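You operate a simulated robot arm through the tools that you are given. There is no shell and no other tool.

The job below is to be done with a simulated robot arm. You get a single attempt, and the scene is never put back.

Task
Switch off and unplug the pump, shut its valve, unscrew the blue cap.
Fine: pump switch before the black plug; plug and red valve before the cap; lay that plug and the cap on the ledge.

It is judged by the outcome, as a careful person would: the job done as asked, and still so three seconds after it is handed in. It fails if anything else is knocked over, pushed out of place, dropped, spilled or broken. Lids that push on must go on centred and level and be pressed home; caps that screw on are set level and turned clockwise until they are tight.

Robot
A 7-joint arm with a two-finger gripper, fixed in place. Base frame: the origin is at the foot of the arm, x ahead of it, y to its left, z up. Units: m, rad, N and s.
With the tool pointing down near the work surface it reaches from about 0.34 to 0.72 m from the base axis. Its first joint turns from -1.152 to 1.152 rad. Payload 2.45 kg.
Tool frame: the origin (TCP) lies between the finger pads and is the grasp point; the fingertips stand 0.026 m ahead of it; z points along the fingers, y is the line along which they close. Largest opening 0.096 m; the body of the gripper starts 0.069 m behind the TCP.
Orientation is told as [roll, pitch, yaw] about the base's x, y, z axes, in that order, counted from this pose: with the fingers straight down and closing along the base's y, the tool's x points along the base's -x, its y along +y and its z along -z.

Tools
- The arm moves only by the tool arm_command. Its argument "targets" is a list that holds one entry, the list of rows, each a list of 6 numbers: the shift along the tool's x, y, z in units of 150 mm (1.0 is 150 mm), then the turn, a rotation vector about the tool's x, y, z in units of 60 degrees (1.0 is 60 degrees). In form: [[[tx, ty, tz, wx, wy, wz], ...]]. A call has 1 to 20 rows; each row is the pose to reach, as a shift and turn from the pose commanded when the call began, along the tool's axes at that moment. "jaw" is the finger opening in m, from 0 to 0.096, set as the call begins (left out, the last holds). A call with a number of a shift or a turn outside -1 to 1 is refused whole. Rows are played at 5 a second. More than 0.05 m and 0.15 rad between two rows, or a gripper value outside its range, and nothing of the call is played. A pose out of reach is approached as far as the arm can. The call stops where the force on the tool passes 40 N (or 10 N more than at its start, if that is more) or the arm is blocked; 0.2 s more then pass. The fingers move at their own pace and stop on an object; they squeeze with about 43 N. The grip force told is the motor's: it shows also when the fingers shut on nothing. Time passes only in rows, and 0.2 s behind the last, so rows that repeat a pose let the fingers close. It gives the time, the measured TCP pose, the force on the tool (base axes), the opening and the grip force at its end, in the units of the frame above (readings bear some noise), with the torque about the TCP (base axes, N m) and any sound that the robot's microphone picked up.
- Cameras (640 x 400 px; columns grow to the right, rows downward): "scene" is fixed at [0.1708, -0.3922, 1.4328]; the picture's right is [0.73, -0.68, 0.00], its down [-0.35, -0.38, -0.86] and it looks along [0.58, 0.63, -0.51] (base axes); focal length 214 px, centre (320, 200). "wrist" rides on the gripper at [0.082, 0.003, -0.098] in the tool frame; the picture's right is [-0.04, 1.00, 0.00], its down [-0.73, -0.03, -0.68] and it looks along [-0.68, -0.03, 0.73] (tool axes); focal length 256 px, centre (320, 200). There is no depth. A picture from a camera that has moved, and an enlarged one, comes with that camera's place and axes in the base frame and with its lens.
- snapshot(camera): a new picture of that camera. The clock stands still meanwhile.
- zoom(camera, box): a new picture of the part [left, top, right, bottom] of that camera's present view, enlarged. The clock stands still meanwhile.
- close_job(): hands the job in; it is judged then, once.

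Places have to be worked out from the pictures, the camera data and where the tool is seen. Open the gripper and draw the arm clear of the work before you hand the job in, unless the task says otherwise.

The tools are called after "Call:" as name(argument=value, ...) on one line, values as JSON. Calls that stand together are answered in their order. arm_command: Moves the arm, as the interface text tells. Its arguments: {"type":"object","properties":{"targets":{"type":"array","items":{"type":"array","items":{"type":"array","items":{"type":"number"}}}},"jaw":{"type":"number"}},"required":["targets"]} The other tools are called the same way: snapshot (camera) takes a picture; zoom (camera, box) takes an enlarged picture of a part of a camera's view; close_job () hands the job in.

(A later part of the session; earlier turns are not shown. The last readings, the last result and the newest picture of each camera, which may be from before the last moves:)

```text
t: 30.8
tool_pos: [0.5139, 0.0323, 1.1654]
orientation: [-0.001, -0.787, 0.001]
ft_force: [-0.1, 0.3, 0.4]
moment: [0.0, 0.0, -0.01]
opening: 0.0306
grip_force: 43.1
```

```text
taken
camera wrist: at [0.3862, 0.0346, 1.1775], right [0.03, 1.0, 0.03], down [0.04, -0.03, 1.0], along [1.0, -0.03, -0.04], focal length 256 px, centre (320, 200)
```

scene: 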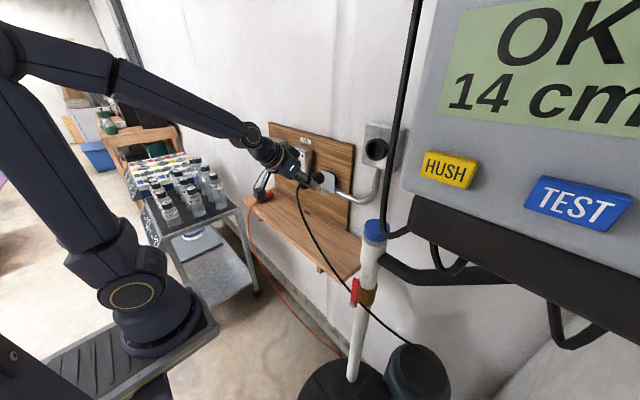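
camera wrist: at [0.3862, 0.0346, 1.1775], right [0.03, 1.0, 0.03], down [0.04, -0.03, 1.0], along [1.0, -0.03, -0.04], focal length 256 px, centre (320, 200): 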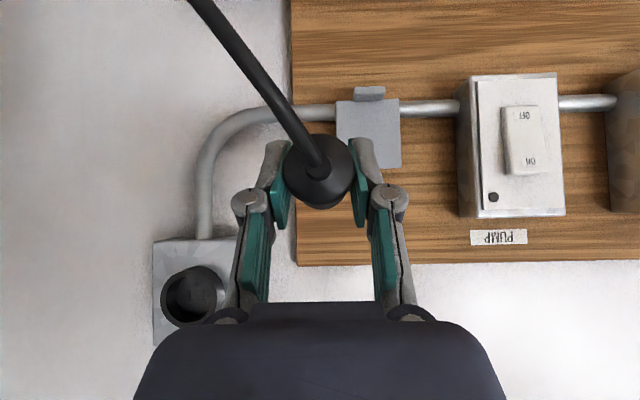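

Cord and plug are following cleanly. I'll continue lowering to about z 1.0, staying clear of the grey flap on the board.

Call:
arm_command(targets=[[[0.075, 0, 0.097, 0, 0, 0], [0.151, 0, 0.195, 0, 0, 0], [0.226, 0, 0.292, 0, 0, 0], [0.302, 0, 0.39, 0, 0, 0], [0.377, 0, 0.487, 0, 0, 0], [0.453, 0, 0.585, 0, 0, 0], [0.528, 0, 0.682, 0, 0, 0], [0.604, 0, 0.78, 0, 0, 0], [0.679, -0.01, 0.877, 0, 0, 0], [0.679, -0.01, 0.877, 0, 0, 0]]])

Call:
snapshot(camera="scene")

Call:
snapshot(camera="wrist")

```text
t: 33.0
tool_pos: [0.5319, 0.0296, 1.0011]
orientation: [-0.001, -0.787, 0.0]
ft_force: [0.4, -0.4, -0.3]
moment: [0.04, 0.02, 0.01]
opening: 0.0308
grip_force: 43.2
out of reach, approached as far as the arm can: row 3, 4
```

```text
taken
```

scene: 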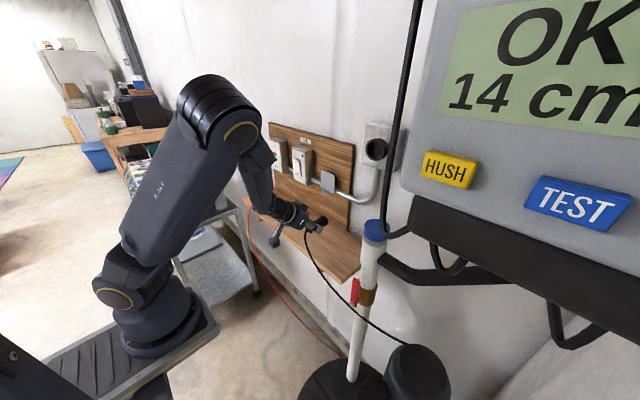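

```text
taken
camera wrist: at [0.4043, 0.0311, 1.0134], right [0.03, 1.0, 0.03], down [0.04, -0.03, 1.0], along [1.0, -0.03, -0.04], focal length 256 px, centre (320, 200)
```

wrist: 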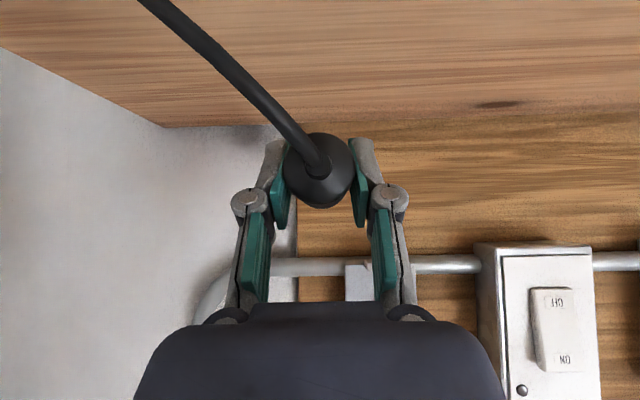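

The arm flipped its elbow forward but holds pose, and nothing was disturbed. The ledge top measures z≈0.92 with its back at x≈0.669. I'll move in over the ledge to about 2–3 cm above rest height.

Call:
arm_command(targets=[[[-0.008, 0, 0.093, 0, 0, 0], [-0.016, 0, 0.186, 0, 0, 0], [-0.025, 0, 0.28, 0, 0, 0], [-0.033, 0, 0.373, 0, 0, 0], [-0.033, 0, 0.373, 0, 0, 0]]])

Call:
zoom(camera="scene", box=[240, 180, 380, 290])

Call:
snapshot(camera="wrist")

```text
t: 34.2
tool_pos: [0.5751, 0.0283, 0.9644]
orientation: [-0.001, -0.788, 0.0]
ft_force: [-0.1, -0.7, -0.7]
moment: [-0.02, 0.03, 0.02]
opening: 0.0306
grip_force: 43.0
```

```text
3.64 times, centred on (310, 235) of scene
camera zoom: at [0.1709, -0.3922, 1.4328], right [0.73, -0.68, 0.0], down [-0.35, -0.38, -0.86], along [0.58, 0.63, -0.51], focal length 780 px, centre (356, 73)
```

zoom: 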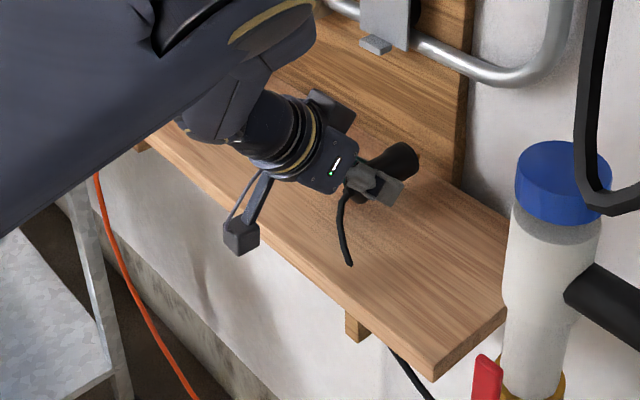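

```text
taken
camera wrist: at [0.4489, 0.0304, 0.9768], right [0.03, 1.0, 0.03], down [0.04, -0.03, 1.0], along [1.0, -0.03, -0.04], focal length 256 px, centre (320, 200)
```

wrist: 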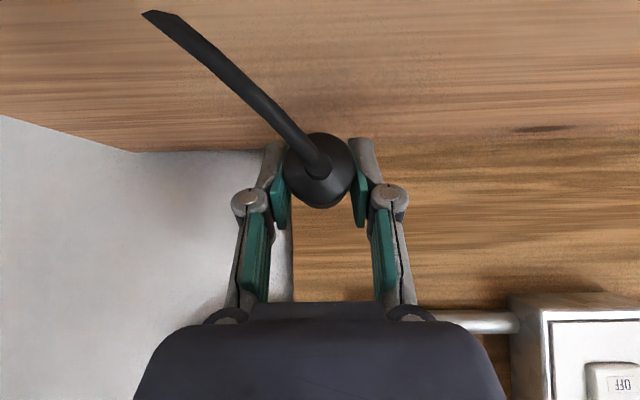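

The plug hangs a couple of centimetres above the ledge. I'll lower straight down in 3 mm steps, watching the force.

Call:
arm_command(targets=[[[0.0141, 0, 0.0141, 0, 0, 0], [0.0283, 0, 0.0283, 0, 0, 0], [0.0424, 0, 0.0424, 0, 0, 0], [0.0566, 0, 0.0566, 0, 0, 0], [0.0566, 0, 0.0566, 0, 0, 0]]])

Call:
zoom(camera="scene", box=[300, 200, 360, 250])

Call:
zoom(camera="wrist", box=[220, 80, 420, 240])

```text
t: 35.4
tool_pos: [0.5754, 0.028, 0.9545]
orientation: [-0.001, -0.788, 0.0]
ft_force: [0.4, 0.9, 0.1]
moment: [-0.01, 0.04, -0.01]
opening: 0.0304
grip_force: 42.6
```

```text
8.00 times, centred on (330, 225) of scene
camera zoom: at [0.1708, -0.3922, 1.4328], right [0.73, -0.68, 0.0], down [-0.35, -0.38, -0.86], along [0.58, 0.63, -0.51], focal length 1716 px, centre (240, 0)
```

zoom: 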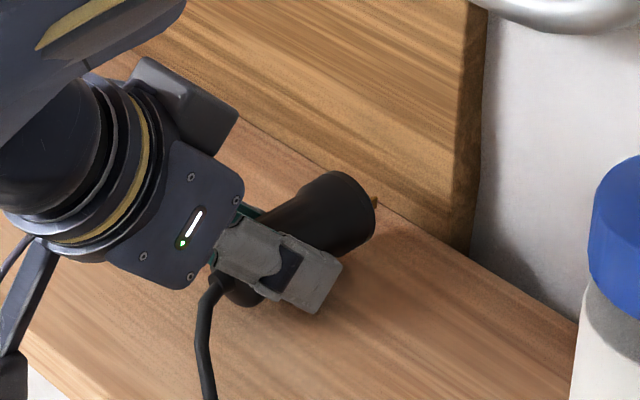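

```text
2.50 times, centred on (320, 160) of wrist
camera zoom: at [0.4485, 0.0311, 0.9662], right [0.03, 1.0, 0.03], down [0.04, -0.03, 1.0], along [1.0, -0.03, -0.04], focal length 640 px, centre (320, 300)
```

zoom: 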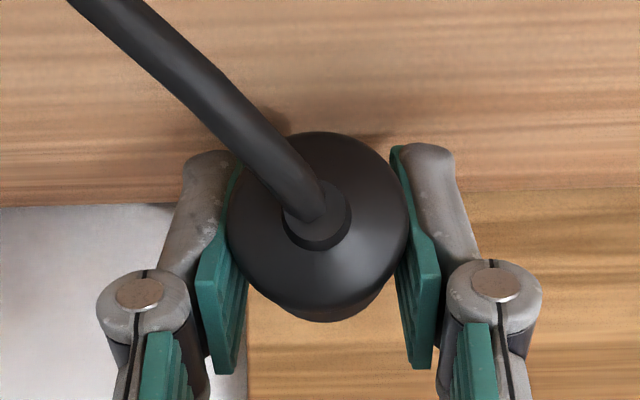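

There's no contact yet at z=0.9545, and the plug's pins are about 2 cm clear of the board. I'll keep lowering gently.

Call:
arm_command(targets=[[[0.0094, 0, 0.0094, 0, 0, 0], [0.0189, 0, 0.0189, 0, 0, 0], [0.0283, 0, 0.0283, 0, 0, 0], [0.0283, 0, 0.0283, 0, 0, 0]]])

Call:
zoom(camera="wrist", box=[220, 80, 420, 240])

```text
t: 36.4
tool_pos: [0.5766, 0.0269, 0.9486]
orientation: [-0.002, -0.788, 0.002]
ft_force: [-6.4, -2.3, 13.0]
moment: [0.06, 0.09, 0.05]
opening: 0.0306
grip_force: 43.3
```

```text
2.50 times, centred on (320, 160) of wrist
camera zoom: at [0.4496, 0.0311, 0.9604], right [0.03, 1.0, 0.03], down [0.03, -0.03, 1.0], along [1.0, -0.03, -0.04], focal length 640 px, centre (320, 300)
```

zoom: 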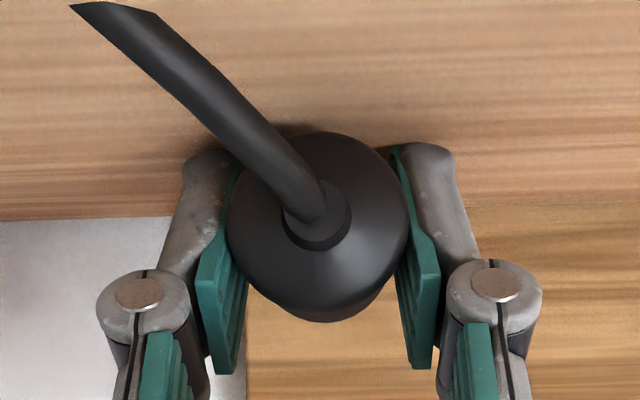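

Contact with the ledge: 13 N upward. I'll ease up about half a millimetre and open the fingers only slightly, so the plug settles between them.

Call:
arm_command(targets=[[[-0.0024, 0, -0.0024, 0, 0, 0], [-0.0024, 0, -0.0024, 0, 0, 0], [-0.0024, 0, -0.0024, 0, 0, 0], [-0.0024, 0, -0.0024, 0, 0, 0]]], jaw=0.036)

Call:
zoom(camera="wrist", box=[220, 80, 420, 240])

Call:
zoom(camera="scene", box=[300, 200, 360, 250])

```text
t: 37.4
tool_pos: [0.5759, 0.0284, 0.9487]
orientation: [-0.002, -0.787, -0.002]
ft_force: [1.8, 0.3, 3.6]
moment: [0.02, -0.08, 0.02]
opening: 0.0346
grip_force: 0.1
```

```text
2.50 times, centred on (320, 160) of wrist
camera zoom: at [0.4496, 0.0308, 0.9606], right [0.03, 1.0, 0.03], down [0.04, -0.03, 1.0], along [1.0, -0.03, -0.04], focal length 640 px, centre (320, 300)
```

zoom: 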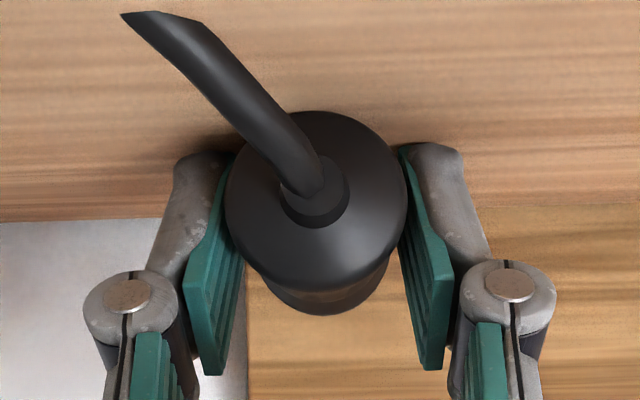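

```text
8.00 times, centred on (330, 225) of scene
camera zoom: at [0.1708, -0.3922, 1.4328], right [0.73, -0.68, 0.0], down [-0.35, -0.38, -0.86], along [0.58, 0.63, -0.51], focal length 1716 px, centre (240, 0)
```

zoom: 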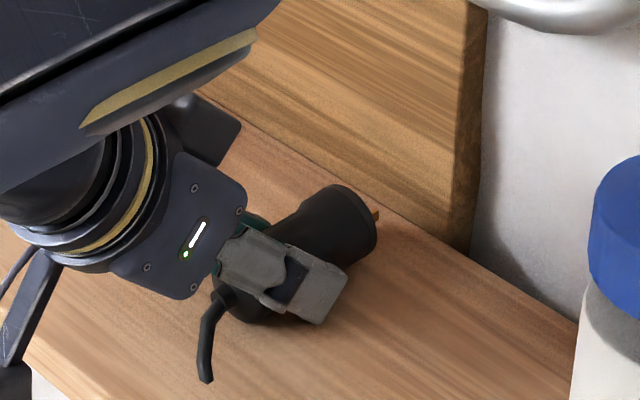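

The plug's tail has settled onto the ledge and it rests stably. I'll open the fingers fully around it now.

Call:
arm_command(targets=[[[-0.0047, 0, -0.0047, 0, 0, 0], [-0.0047, 0, -0.0047, 0, 0, 0], [-0.0047, 0, -0.0047, 0, 0, 0], [-0.0047, 0, -0.0047, 0, 0, 0], [-0.0047, 0, -0.0047, 0, 0, 0]]], jaw=0.072)

Call:
zoom(camera="wrist", box=[180, 60, 460, 260])

Call:
zoom(camera="scene", box=[300, 200, 360, 250])

```text
t: 38.6
tool_pos: [0.5771, 0.0289, 0.95]
orientation: [-0.002, -0.787, 0.0]
ft_force: [-0.3, 0.2, -0.6]
moment: [-0.03, 0.04, -0.02]
opening: 0.0719
grip_force: 0.1
```

```text
2.00 times, centred on (320, 160) of wrist
camera zoom: at [0.4501, 0.031, 0.9618], right [0.03, 1.0, 0.03], down [0.04, -0.03, 1.0], along [1.0, -0.03, -0.04], focal length 512 px, centre (320, 280)
```

zoom: 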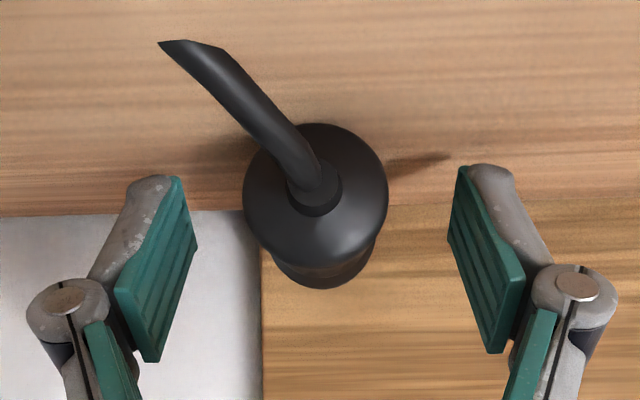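

```text
8.00 times, centred on (330, 225) of scene
camera zoom: at [0.1708, -0.3922, 1.4328], right [0.73, -0.68, 0.0], down [-0.35, -0.38, -0.86], along [0.58, 0.63, -0.51], focal length 1716 px, centre (240, 0)
```

zoom: 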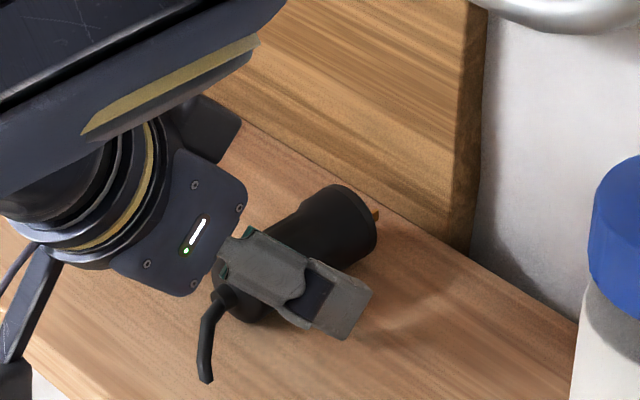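

The plug lies still on the ledge with the fingers clear on both sides. I'll back off along the tool axis.

Call:
arm_command(targets=[[[0, 0, -0.08, 0, 0, 0], [0, 0, -0.2, 0, 0, 0], [0, 0, -0.33, 0, 0, 0], [0, 0, -0.46, 0, 0, 0], [0, 0, -0.6, 0, 0, 0], [0, 0, -0.73, 0, 0, 0], [0, 0, -0.86, 0, 0, 0], [0, 0, -0.86, 0, 0, 0]]])

Call:
snapshot(camera="scene")

Call:
snapshot(camera="wrist")

```text
t: 40.4
tool_pos: [0.4868, 0.0307, 1.0398]
orientation: [-0.001, -0.787, -0.002]
ft_force: [0.9, 0.5, 0.3]
moment: [-0.01, 0.0, -0.03]
opening: 0.072
grip_force: 0.0
```

```text
taken
```

scene: 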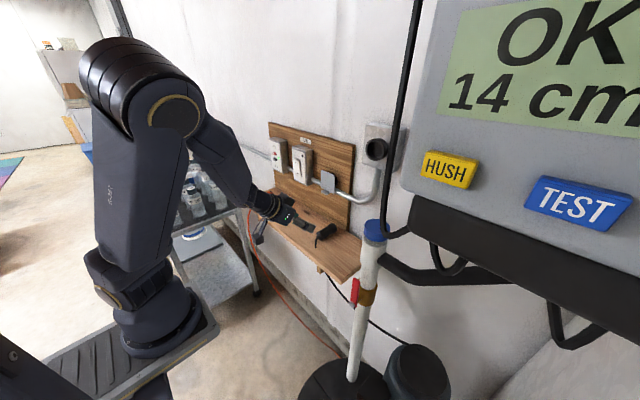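

```text
taken
camera wrist: at [0.3593, 0.0323, 1.0523], right [0.03, 1.0, 0.03], down [0.04, -0.03, 1.0], along [1.0, -0.03, -0.04], focal length 256 px, centre (320, 200)
```

wrist: 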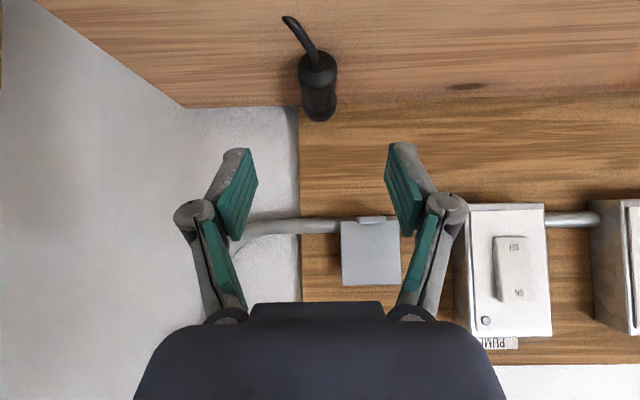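

The plug lies quietly on the ledge. Next is the red valve: handle up means open, with the pivot near (0.455,-0.208,0.936) and the handle top at z≈1.03. I'll move back, close the fingers and yaw 45° to the right to get a close look.

Call:
arm_command(targets=[[[0.004, -0.092, -0.098, 0.066, 0, 0.066], [0.008, -0.183, -0.197, 0.1325, 0, 0.1325], [0.012, -0.275, -0.295, 0.199, 0, 0.199], [0.016, -0.367, -0.394, 0.265, 0, 0.265], [0.02, -0.458, -0.492, 0.331, 0, 0.331], [0.025, -0.55, -0.59, 0.3975, 0, 0.3975], [0.029, -0.642, -0.689, 0.464, 0, 0.464], [0.033, -0.733, -0.787, 0.53, 0, 0.53], [0.033, -0.733, -0.787, 0.53, 0, 0.53]]], jaw=0.0)

Call:
snapshot(camera="scene")

Call:
snapshot(camera="wrist")

```text
t: 42.4
tool_pos: [0.3977, -0.0797, 1.1196]
orientation: [-0.002, -0.785, -0.786]
ft_force: [0.1, 1.2, 0.7]
moment: [0.0, 0.0, 0.01]
opening: 0.0
grip_force: 28.7
out of reach, approached as far as the arm can: row 1, 2, 3, 4, 5, 6, 7
```

```text
taken
```

scene: 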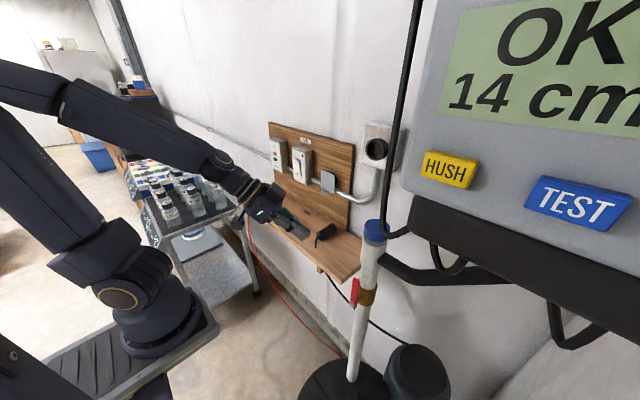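

```text
taken
camera wrist: at [0.3108, 0.0115, 1.1325], right [0.73, 0.69, 0.03], down [0.01, -0.05, 1.0], along [0.69, -0.73, -0.04], focal length 256 px, centre (320, 200)
```

wrist: 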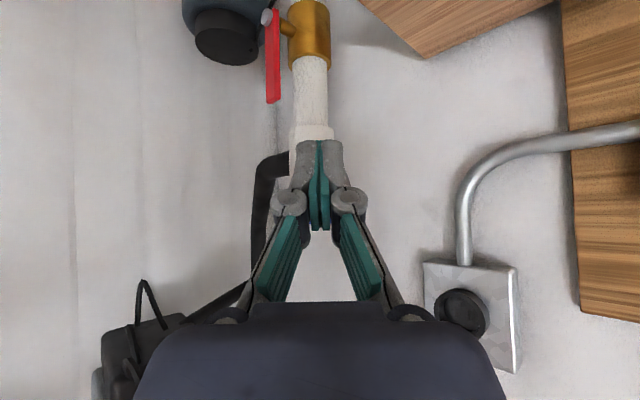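

I now have a good view of the valve, and of the alarm panel's lower tray at the left. I'll enlarge to measure the handle, pipe and stem, and the panel edge.

Call:
zoom(camera="wrist", box=[170, 0, 410, 160])

Call:
zoom(camera="wrist", box=[60, 140, 340, 400])

Call:
zoom(camera="scene", box=[330, 260, 410, 320])

```text
2.50 times, centred on (290, 80) of wrist
camera zoom: at [0.3108, 0.0115, 1.1325], right [0.73, 0.69, 0.03], down [0.01, -0.05, 1.0], along [0.69, -0.73, -0.04], focal length 640 px, centre (395, 500)
```

zoom: 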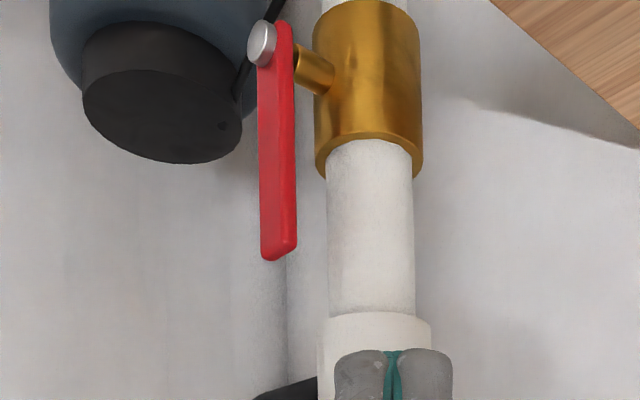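

```text
1.54 times, centred on (200, 270) of wrist
camera zoom: at [0.3108, 0.0115, 1.1325], right [0.73, 0.69, 0.03], down [0.01, -0.05, 1.0], along [0.69, -0.73, -0.04], focal length 394 px, centre (505, 92)
```

zoom: 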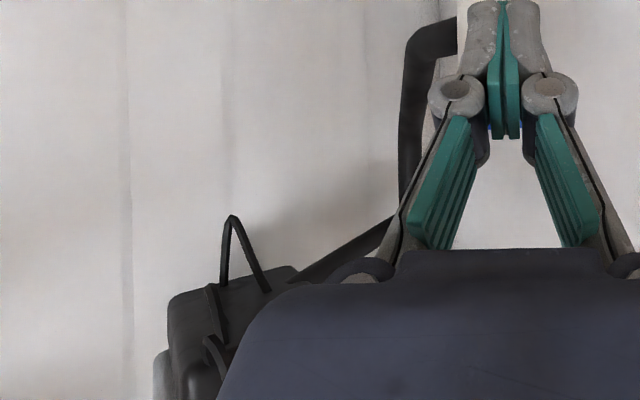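

```text
6.67 times, centred on (370, 290) of scene
camera zoom: at [0.1708, -0.3922, 1.4328], right [0.73, -0.68, 0.0], down [-0.35, -0.38, -0.86], along [0.58, 0.63, -0.51], focal length 1430 px, centre (-13, -400)
```

zoom: 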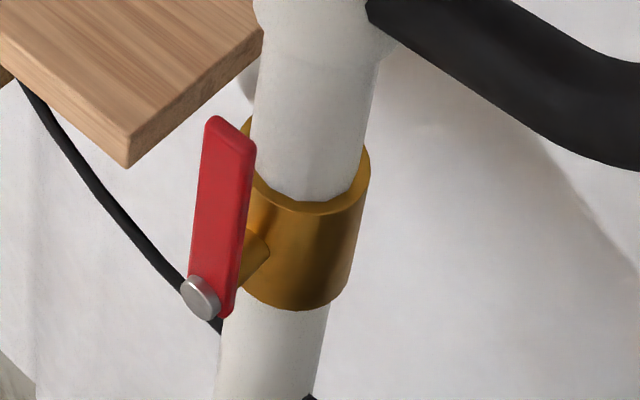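

Pivot is at about (0.456,-0.208,0.933) and the handle reaches up to z≈1.02, roughly 15 mm wide. The pipe's front surface is at x≈0.488. I'll bring the closed fingertips to the +y side of the handle, short of contact.

Call:
arm_command(targets=[[[0.015, -0.019, 0.132, 0, 0, 0], [0.031, -0.038, 0.264, 0, 0, 0], [0.046, -0.057, 0.396, 0, 0, 0], [0.061, -0.075, 0.529, 0, 0, 0], [0.076, -0.094, 0.661, 0, 0, 0], [0.092, -0.113, 0.793, 0, 0, 0], [0.107, -0.132, 0.925, 0, 0, 0], [0.107, -0.132, 0.925, 0, 0, 0]]])

Call:
zoom(camera="scene", box=[300, 220, 420, 320])

Call:
snapshot(camera="wrist")

Call:
snapshot(camera="scene")

```text
t: 44.2
tool_pos: [0.4455, -0.1557, 1.0118]
orientation: [0.002, -0.786, -0.789]
ft_force: [0.1, -0.5, -0.4]
moment: [-0.05, 0.05, -0.03]
opening: 0.0
grip_force: 28.4
out of reach, approached as far as the arm can: row 1, 2, 3, 4, 5, 6
```

```text
4.00 times, centred on (360, 270) of scene
camera zoom: at [0.1708, -0.3922, 1.4328], right [0.73, -0.68, 0.0], down [-0.35, -0.38, -0.86], along [0.58, 0.63, -0.51], focal length 858 px, centre (160, -80)
```

zoom: 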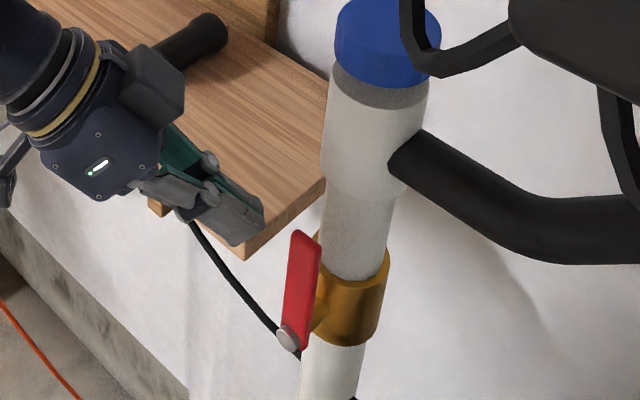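

```text
taken
camera wrist: at [0.3568, -0.0656, 1.0233], right [0.73, 0.69, 0.03], down [0.0, -0.05, 1.0], along [0.69, -0.73, -0.04], focal length 256 px, centre (320, 200)
```

wrist: 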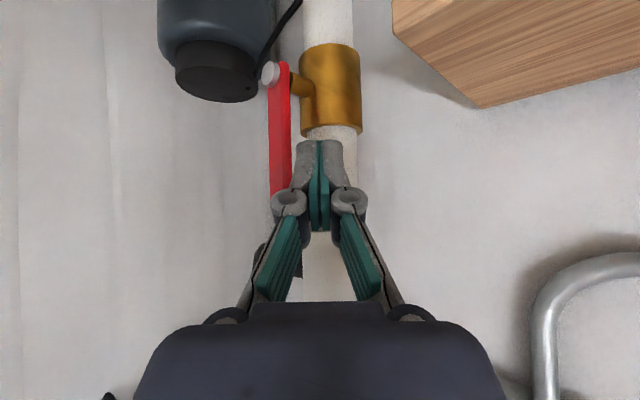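

```text
taken
```

scene: 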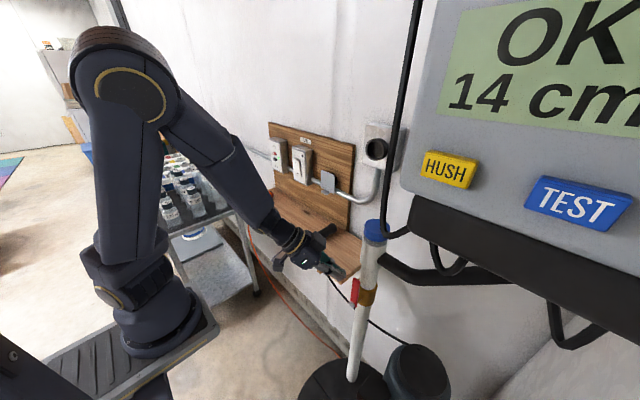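

The tip is about 2 cm to the +y side of the handle at the same depth. I'll push the handle toward −y (clockwise seen from the robot), first only part way, to see how it responds.

Call:
arm_command(targets=[[[-0.0287, -0.0471, 0.038, 0, 0, 0], [-0.0587, -0.0896, 0.068, 0, 0, 0], [-0.0823, -0.1296, 0.1011, 0, 0, 0], [-0.1099, -0.172, 0.1335, 0, 0, 0], [-0.136, -0.2135, 0.166, 0, 0, 0]]])

Call:
zoom(camera="scene", box=[310, 240, 410, 320])

Call:
snapshot(camera="wrist")

```text
t: 45.1
tool_pos: [0.4457, -0.1764, 1.0081]
orientation: [0.006, -0.778, -0.767]
ft_force: [-2.0, 14.2, 0.7]
moment: [0.09, 0.02, 0.1]
opening: 0.0
grip_force: 28.2
stopped in row 4: the force on the tool passed its limit at 49 N (the readings are from after the stop); the commanded pose is now the measured one
```

```text
5.00 times, centred on (360, 280) of scene
camera zoom: at [0.1708, -0.3918, 1.4329], right [0.73, -0.68, 0.0], down [-0.35, -0.38, -0.86], along [0.58, 0.63, -0.51], focal length 1072 px, centre (120, -200)
```

zoom: 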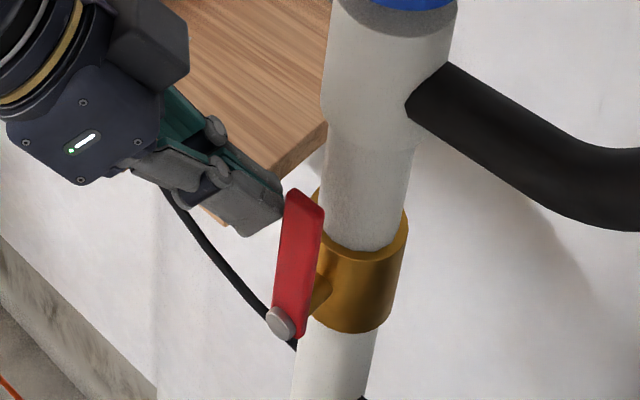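

```text
taken
camera wrist: at [0.3565, -0.0881, 1.021], right [0.71, 0.7, 0.03], down [0.01, -0.06, 1.0], along [0.7, -0.71, -0.05], focal length 256 px, centre (320, 200)
```

wrist: 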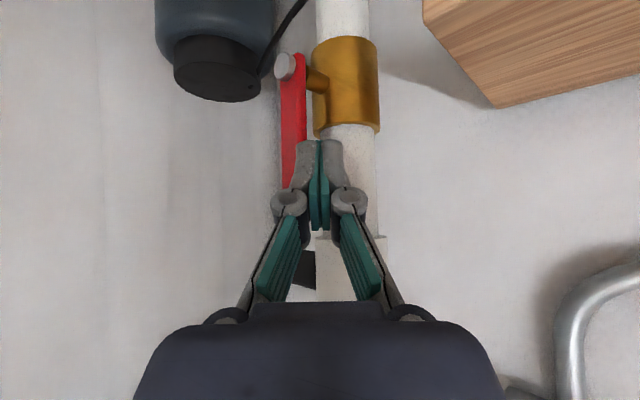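

The handle would not move that way: nearly 50 N with no turn, so that's the end stop and it must turn the other way (top toward +y). I'll back off, turn the tool to yaw −15°, and go around the front of the handle to its −y side.

Call:
arm_command(targets=[[[0, 0, -0.12, 0, 0, 0], [0, 0, -0.25, 0, 0, 0], [0, 0, -0.38, 0, 0, 0], [-0.007, -0.042, -0.414, -0.071, 0, -0.071], [-0.014, -0.085, -0.448, -0.142, 0, -0.142], [-0.021, -0.127, -0.482, -0.212, 0, -0.212], [-0.028, -0.17, -0.516, -0.283, 0, -0.283], [-0.035, -0.212, -0.549, -0.354, 0, -0.354], [-0.035, -0.212, -0.549, -0.354, 0, -0.354]]])

Call:
snapshot(camera="scene")

Call:
snapshot(camera="wrist")

```text
t: 47.3
tool_pos: [0.4225, -0.1415, 1.1058]
orientation: [-0.057, -0.821, -0.056]
ft_force: [-0.9, -0.1, 0.3]
moment: [0.0, 0.01, -0.02]
opening: 0.0
grip_force: 28.5
out of reach, approached as far as the arm can: row 2, 3, 4, 5, 6, 7, 8, 9
stopped in row 9: the arm was blocked; the commanded pose is now the measured one
```

```text
taken
```

scene: 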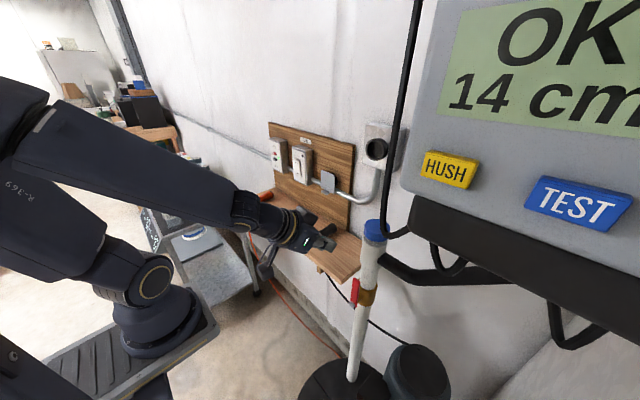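

```text
taken
camera wrist: at [0.2972, -0.1266, 1.112], right [0.13, 0.99, -0.01], down [0.0, 0.01, 1.0], along [0.99, -0.13, 0.0], focal length 256 px, centre (320, 200)
```

wrist: 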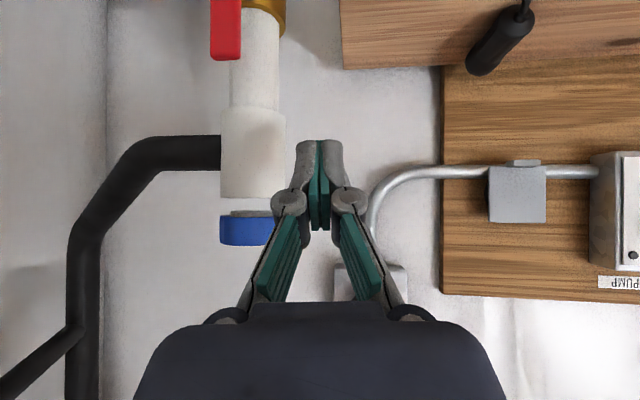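

The arm reports it was blocked: folding this close with a 45° tool hits its joint limits. A steeper tool (25° off vertical) keeps the wrist further out. First I'll check that the surroundings are undisturbed.

Call:
zoom(camera="scene", box=[0, 60, 300, 280])

Call:
zoom(camera="scene", box=[240, 180, 400, 320])

```text
1.82 times, centred on (150, 170) of scene
camera zoom: at [0.1709, -0.392, 1.4328], right [0.73, -0.68, 0.0], down [-0.35, -0.38, -0.86], along [0.58, 0.63, -0.51], focal length 390 px, centre (629, 254)
```

zoom: 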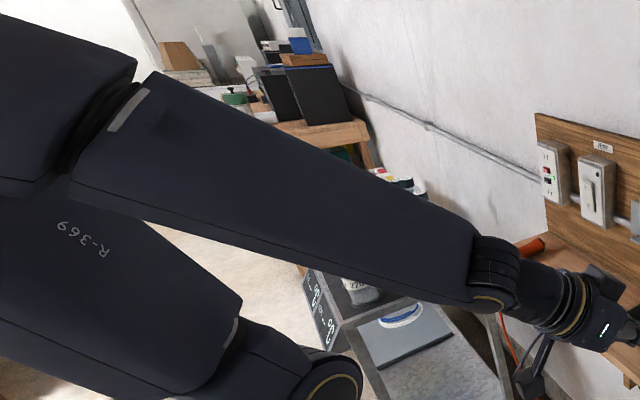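

```text
2.86 times, centred on (320, 250) of scene
camera zoom: at [0.1709, -0.392, 1.4328], right [0.73, -0.68, 0.0], down [-0.35, -0.38, -0.86], along [0.58, 0.63, -0.51], focal length 613 px, centre (320, 57)
```

zoom: 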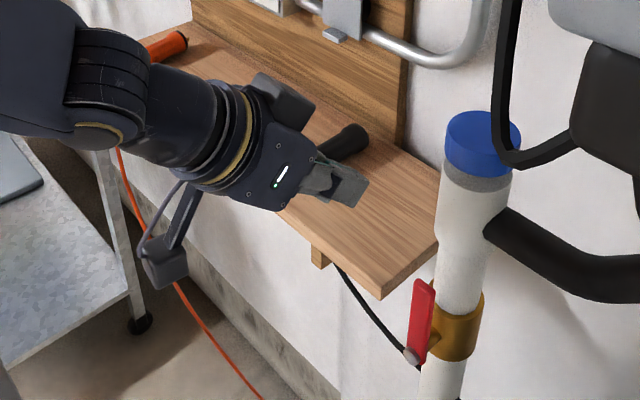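

Nothing is disturbed; the elbow is simply folded to its limit. I'll turn the tool steeper (25° off vertical, yaw 0) and rise a little to open the elbow.

Call:
arm_command(targets=[[[0.0, -0.01, -0.05, -0.014, 0.061, -0.009], [0.01, -0.02, -0.1, -0.029, 0.123, -0.018], [0.02, -0.03, -0.15, -0.043, 0.184, -0.027], [0.035, -0.045, -0.2, -0.058, 0.245, -0.036], [0.05, -0.06, -0.25, -0.073, 0.307, -0.045], [0.06, -0.075, -0.28, -0.087, 0.368, -0.054], [0.06, -0.075, -0.28, -0.087, 0.368, -0.054]]])

Call:
snapshot(camera="scene")

Call:
snapshot(camera="wrist")

```text
t: 48.9
tool_pos: [0.3869, -0.1487, 1.1285]
orientation: [0.004, -0.433, -0.002]
ft_force: [0.0, -0.5, 0.0]
moment: [0.02, 0.0, 0.02]
opening: 0.0
grip_force: 28.2
```

```text
taken
```

scene: 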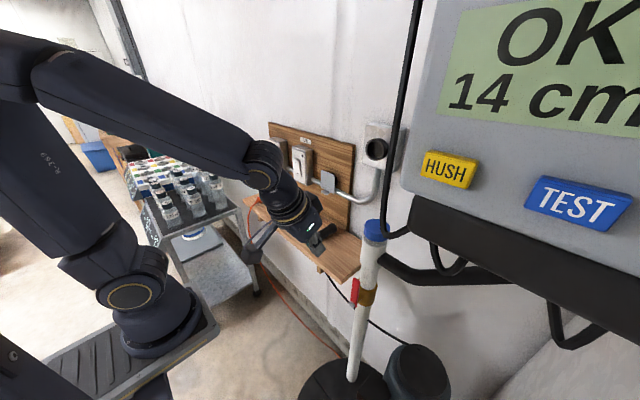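

```text
taken
camera wrist: at [0.2711, -0.1464, 1.1828], right [0.04, 1.0, 0.02], down [0.38, -0.03, 0.92], along [0.92, -0.03, -0.38], focal length 256 px, centre (320, 200)
```

wrist: 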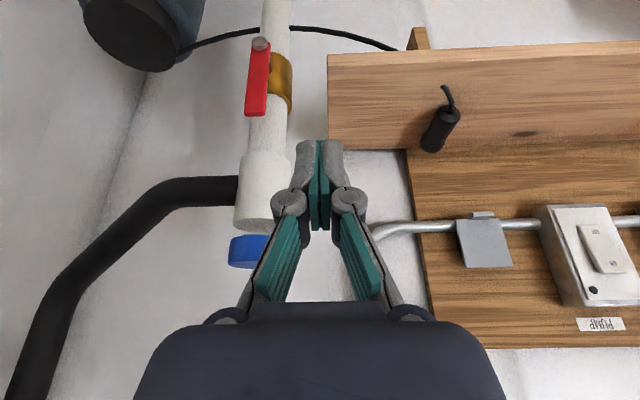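

The posture is healthy again. Before working near the panel and its hanging cable, I want to locate them precisely, so I'll move up-left and yaw −60° to look toward them.

Call:
arm_command(targets=[[[-0.03, 0.099, -0.075, 0.0575, -0.0305, 0.0824], [-0.06, 0.199, -0.151, 0.115, -0.061, 0.1648], [-0.09, 0.298, -0.226, 0.1725, -0.0916, 0.2473], [-0.119, 0.397, -0.302, 0.23, -0.1221, 0.3297], [-0.149, 0.496, -0.378, 0.2875, -0.1526, 0.4121], [-0.178, 0.596, -0.453, 0.345, -0.1831, 0.4945], [-0.208, 0.695, -0.529, 0.4025, -0.2136, 0.5769], [-0.238, 0.794, -0.604, 0.46, -0.2442, 0.6594], [-0.267, 0.894, -0.68, 0.5175, -0.2747, 0.7418], [-0.297, 0.993, -0.755, 0.575, -0.3052, 0.8242], [-0.297, 0.993, -0.755, 0.575, -0.3052, 0.8242]]])

Call:
snapshot(camera="wrist")

Call:
snapshot(camera="scene")

```text
t: 51.3
tool_pos: [0.2527, -0.11, 1.2075]
orientation: [0.017, -0.776, -0.899]
ft_force: [0.3, -0.5, 0.1]
moment: [-0.02, -0.01, -0.01]
opening: 0.0
grip_force: 28.1
out of reach, approached as far as the arm can: row 6, 7, 8, 9, 10, 11
```

```text
taken
camera wrist: at [0.1758, -0.011, 1.2208], right [0.79, 0.61, 0.04], down [0.0, -0.06, 1.0], along [0.61, -0.79, -0.05], focal length 256 px, centre (320, 200)
```

wrist: 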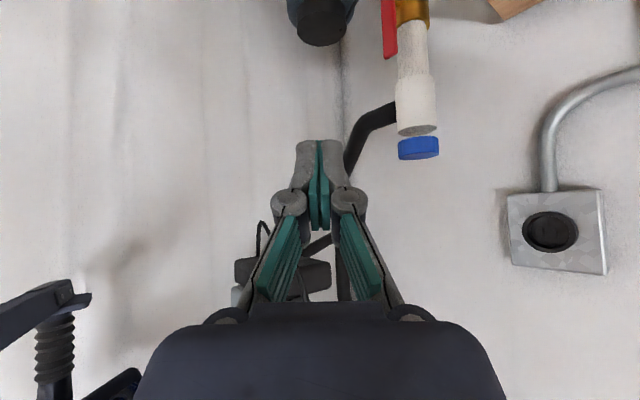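

```text
taken
```

scene: 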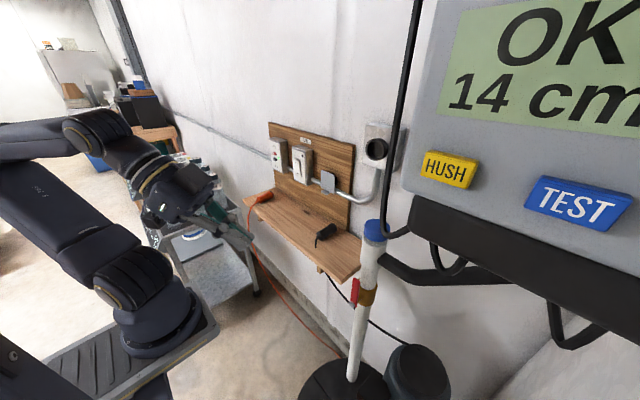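

The arm clipped short, but this view does show the tray and cable. I'll enlarge it.

Call:
zoom(camera="wrist", box=[200, 80, 480, 320])

Call:
zoom(camera="wrist", box=[0, 220, 240, 400])

```text
1.67 times, centred on (340, 200) of wrist
camera zoom: at [0.1758, -0.011, 1.2208], right [0.79, 0.61, 0.04], down [0.0, -0.06, 1.0], along [0.61, -0.79, -0.05], focal length 427 px, centre (287, 200)
```

zoom: 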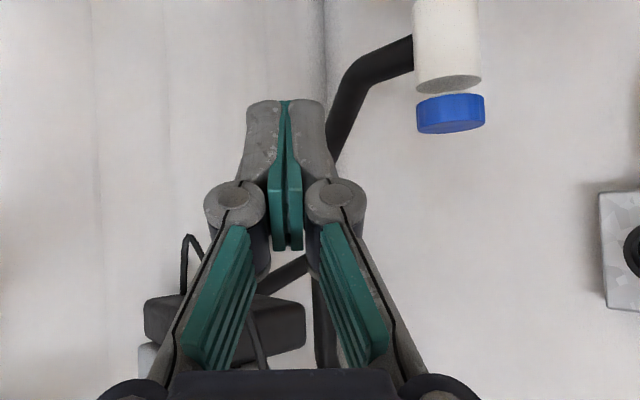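

```text
2.22 times, centred on (120, 310) of wrist
camera zoom: at [0.1758, -0.011, 1.2208], right [0.79, 0.61, 0.04], down [0.0, -0.06, 1.0], along [0.61, -0.79, -0.05], focal length 569 px, centre (764, -44)
```

zoom: 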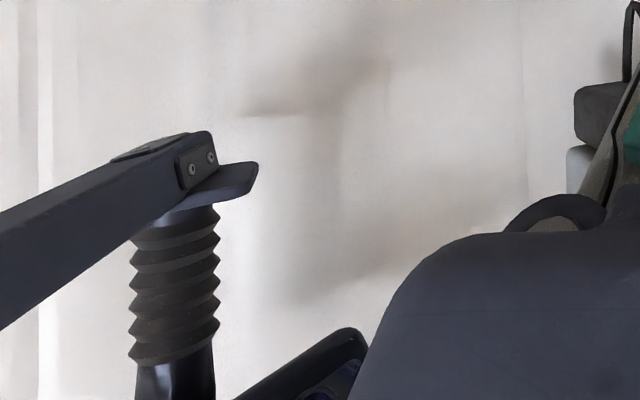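

The cable may be hidden behind a finger. I'll open the fingers wide here and look again between them.

Call:
arm_command(targets=[[[0, 0.05, -0.03, 0, 0, 0], [0, 0.1, -0.06, 0, 0, 0], [0, 0.15, -0.08, 0, 0, 0], [0, 0.2, -0.1, 0, 0, 0], [0, 0.2, -0.1, 0, 0, 0]]], jaw=0.095)

Call:
snapshot(camera="wrist")

Call:
zoom(camera="wrist", box=[200, 80, 480, 320])

```text
t: 52.5
tool_pos: [0.2472, -0.0959, 1.2204]
orientation: [0.02, -0.778, -0.89]
ft_force: [-1.2, 0.9, 0.5]
moment: [0.01, 0.01, 0.01]
opening: 0.0949
grip_force: 0.1
out of reach, approached as far as the arm can: row 2, 3, 4, 5
```

```text
taken
camera wrist: at [0.1688, 0.0026, 1.2327], right [0.79, 0.62, 0.04], down [0.0, -0.06, 1.0], along [0.62, -0.78, -0.05], focal length 256 px, centre (320, 200)
```

wrist: 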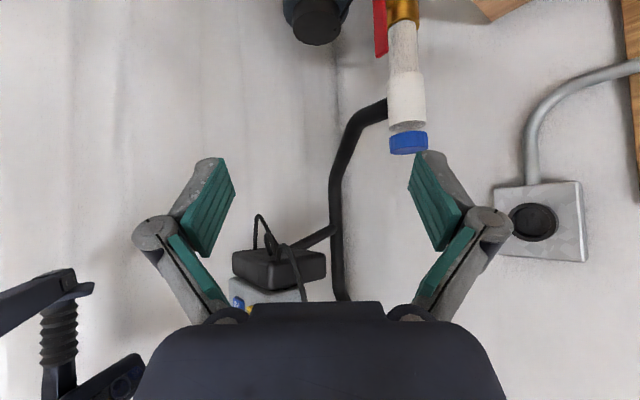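

```text
1.67 times, centred on (340, 200) of wrist
camera zoom: at [0.1688, 0.0026, 1.2327], right [0.79, 0.62, 0.04], down [0.0, -0.06, 1.0], along [0.62, -0.78, -0.05], focal length 427 px, centre (287, 200)
```

zoom: 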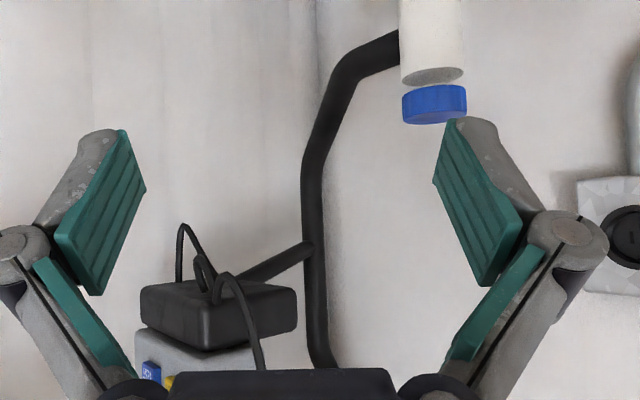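

Now the panel, tray and cable are clear: the hanging cable is at about (0.36,-0.285) and the panel corner at about (0.42,-0.305), both above z≈1.25. With the tool 25° off vertical and yawed −20°, the hand stays about 6 cm clear of them. I'll go to a staging pose in that orientation, with the fingers closed.

Call:
arm_command(targets=[[[-0.025, 0.056, 0.107, -0.0347, 0.0403, -0.0529], [-0.05, 0.113, 0.214, -0.0694, 0.0806, -0.1057], [-0.075, 0.169, 0.321, -0.1041, 0.1209, -0.1586], [-0.1, 0.226, 0.429, -0.1388, 0.1613, -0.2115], [-0.125, 0.282, 0.536, -0.1734, 0.2016, -0.2643], [-0.15, 0.338, 0.643, -0.2081, 0.2419, -0.3172], [-0.175, 0.395, 0.75, -0.2428, 0.2822, -0.37], [-0.2, 0.451, 0.857, -0.2775, 0.3225, -0.4229], [-0.2, 0.451, 0.857, -0.2775, 0.3225, -0.4229]]], jaw=0.0)

Call:
snapshot(camera="scene")

Call:
snapshot(camera="wrist")

```text
t: 54.5
tool_pos: [0.3687, -0.1382, 1.1525]
orientation: [-0.003, -0.435, -0.36]
ft_force: [-0.2, 0.6, -0.1]
moment: [0.02, 0.01, 0.0]
opening: 0.0001
grip_force: 28.2
```

```text
taken
```

scene: 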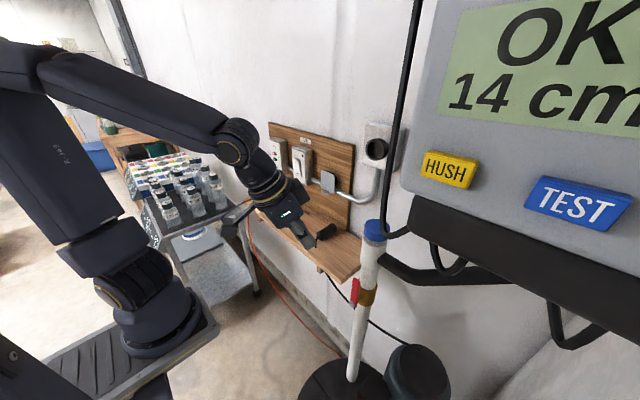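

```text
taken
camera wrist: at [0.2631, -0.0963, 1.2071], right [0.39, 0.92, 0.02], down [0.35, -0.16, 0.92], along [0.86, -0.35, -0.38], focal length 256 px, centre (320, 200)
```

wrist: 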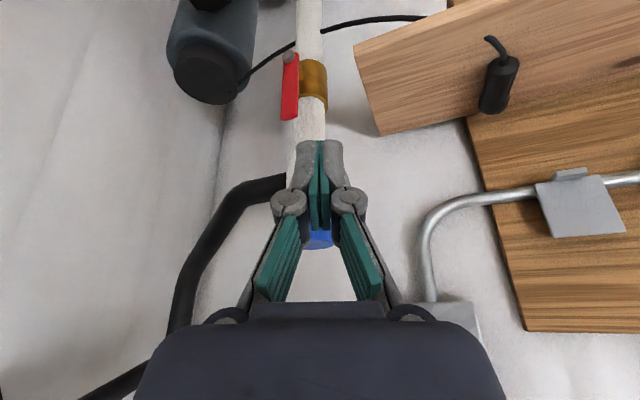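

The posture is good. I'll move to the −y side of the handle, staying in front of it (x≈0.385) for now.

Call:
arm_command(targets=[[[-0.009, -0.092, 0.102, 0, 0, 0], [-0.019, -0.185, 0.203, 0, 0, 0], [-0.028, -0.277, 0.305, 0, 0, 0], [-0.037, -0.37, 0.406, 0, 0, 0], [-0.046, -0.462, 0.508, 0, 0, 0], [-0.056, -0.555, 0.609, 0, 0, 0], [-0.065, -0.647, 0.711, 0, 0, 0], [-0.065, -0.647, 0.711, 0, 0, 0]]])

Call:
snapshot(camera="scene")

Call:
snapshot(camera="wrist")

```text
t: 56.3
tool_pos: [0.386, -0.2481, 1.0591]
orientation: [-0.002, -0.435, -0.362]
ft_force: [-0.6, 1.3, -0.6]
moment: [-0.03, -0.03, -0.01]
opening: 0.0
grip_force: 28.7
```

```text
taken
```

scene: 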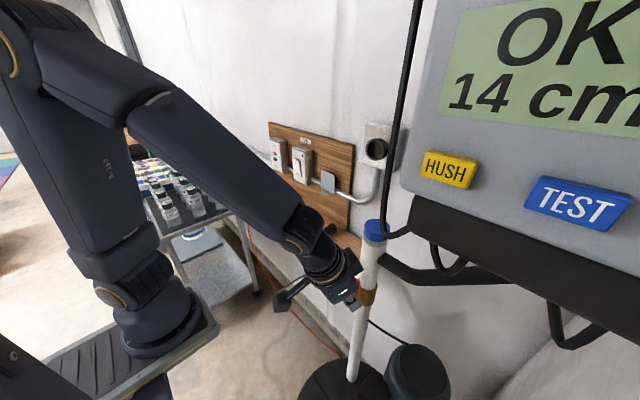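

```text
taken
camera wrist: at [0.2801, -0.2065, 1.1139], right [0.39, 0.92, 0.02], down [0.34, -0.16, 0.92], along [0.85, -0.35, -0.38], focal length 256 px, centre (320, 200)
```

wrist: 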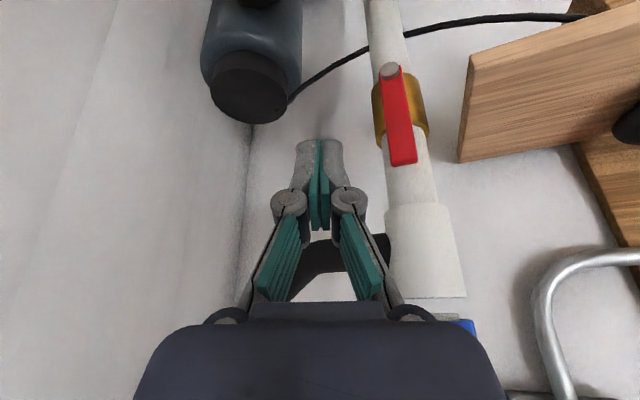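

I have a direct view of the handle: centre y≈-0.2105, pivot z≈0.933, top z≈1.02. I'll move the fingertips forward to its −y side, leaving about 1 cm of clearance.

Call:
arm_command(targets=[[[-0.042, 0.03, 0.075, 0, 0, 0], [-0.084, 0.065, 0.15, 0, 0, 0], [-0.126, 0.105, 0.225, 0, 0, 0], [-0.168, 0.145, 0.3, 0, 0, 0], [-0.21, 0.188, 0.375, 0, 0, 0], [-0.21, 0.188, 0.375, 0, 0, 0]]])

Call:
zoom(camera="scene", box=[310, 240, 410, 320])

Call:
snapshot(camera="wrist")

```text
t: 57.7
tool_pos: [0.4445, -0.2445, 1.022]
orientation: [-0.002, -0.434, -0.358]
ft_force: [-0.8, 0.5, -0.4]
moment: [0.02, -0.02, 0.0]
opening: 0.0
grip_force: 28.1
```

```text
5.00 times, centred on (360, 280) of scene
camera zoom: at [0.1708, -0.3922, 1.4328], right [0.73, -0.68, 0.0], down [-0.35, -0.38, -0.86], along [0.58, 0.63, -0.51], focal length 1072 px, centre (120, -200)
```

zoom: 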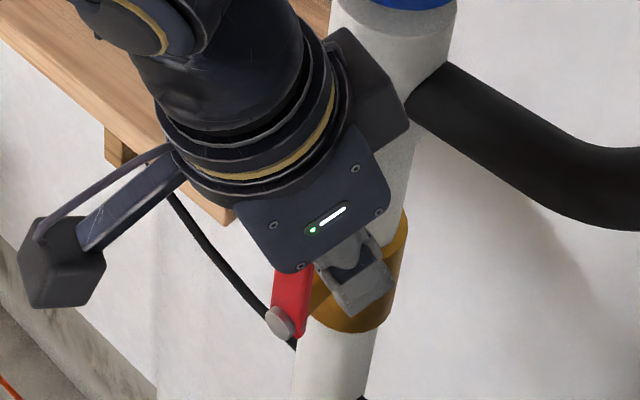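

```text
taken
camera wrist: at [0.3376, -0.201, 1.0771], right [0.39, 0.92, 0.02], down [0.34, -0.16, 0.93], along [0.86, -0.35, -0.38], focal length 256 px, centre (320, 200)
```

wrist: 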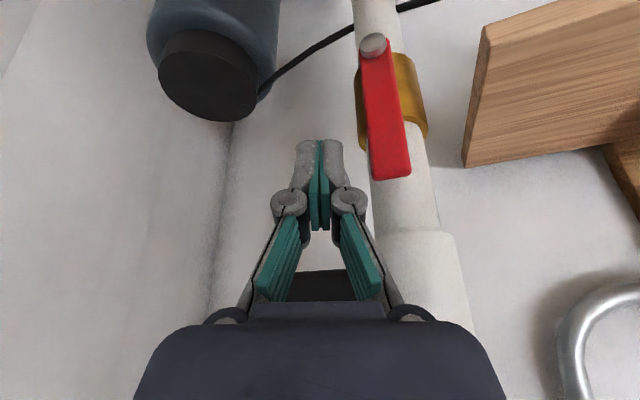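

The fingertips are level with the handle on its −y side. I'll push toward +y along the handle's arc, about 30° first, then look.

Call:
arm_command(targets=[[[0.02, 0.057, -0.008, 0, 0, 0], [0.04, 0.113, -0.015, 0, 0, 0], [0.058, 0.165, -0.023, 0, 0, 0], [0.075, 0.215, -0.031, 0, 0, 0], [0.097, 0.265, -0.027, 0, 0, 0], [0.12, 0.313, -0.021, 0, 0, 0]]])

Call:
snapshot(camera="wrist")

Call:
zoom(camera="scene", box=[310, 240, 410, 320])

```text
t: 59.1
tool_pos: [0.4445, -0.1913, 1.0178]
orientation: [-0.002, -0.434, -0.361]
ft_force: [-0.5, -0.6, -0.9]
moment: [-0.01, -0.03, -0.02]
opening: 0.0002
grip_force: 28.6
```

```text
taken
camera wrist: at [0.3386, -0.1487, 1.0725], right [0.39, 0.92, 0.02], down [0.35, -0.16, 0.92], along [0.86, -0.35, -0.38], focal length 256 px, centre (320, 200)
```

wrist: 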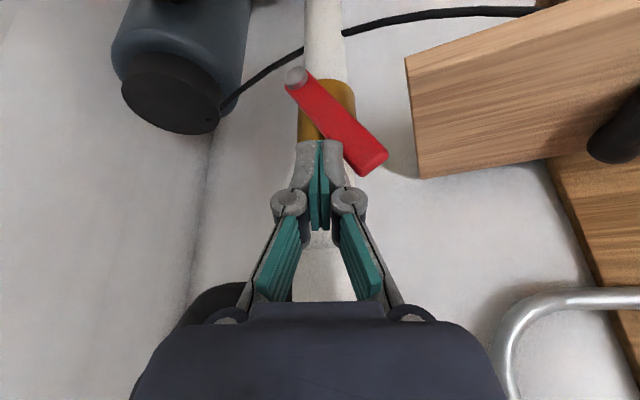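

```text
5.00 times, centred on (360, 280) of scene
camera zoom: at [0.1708, -0.3922, 1.4328], right [0.73, -0.68, 0.0], down [-0.35, -0.38, -0.86], along [0.58, 0.63, -0.51], focal length 1072 px, centre (120, -200)
```

zoom: 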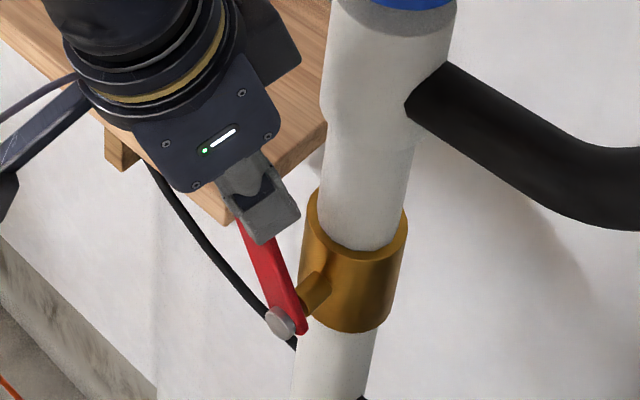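

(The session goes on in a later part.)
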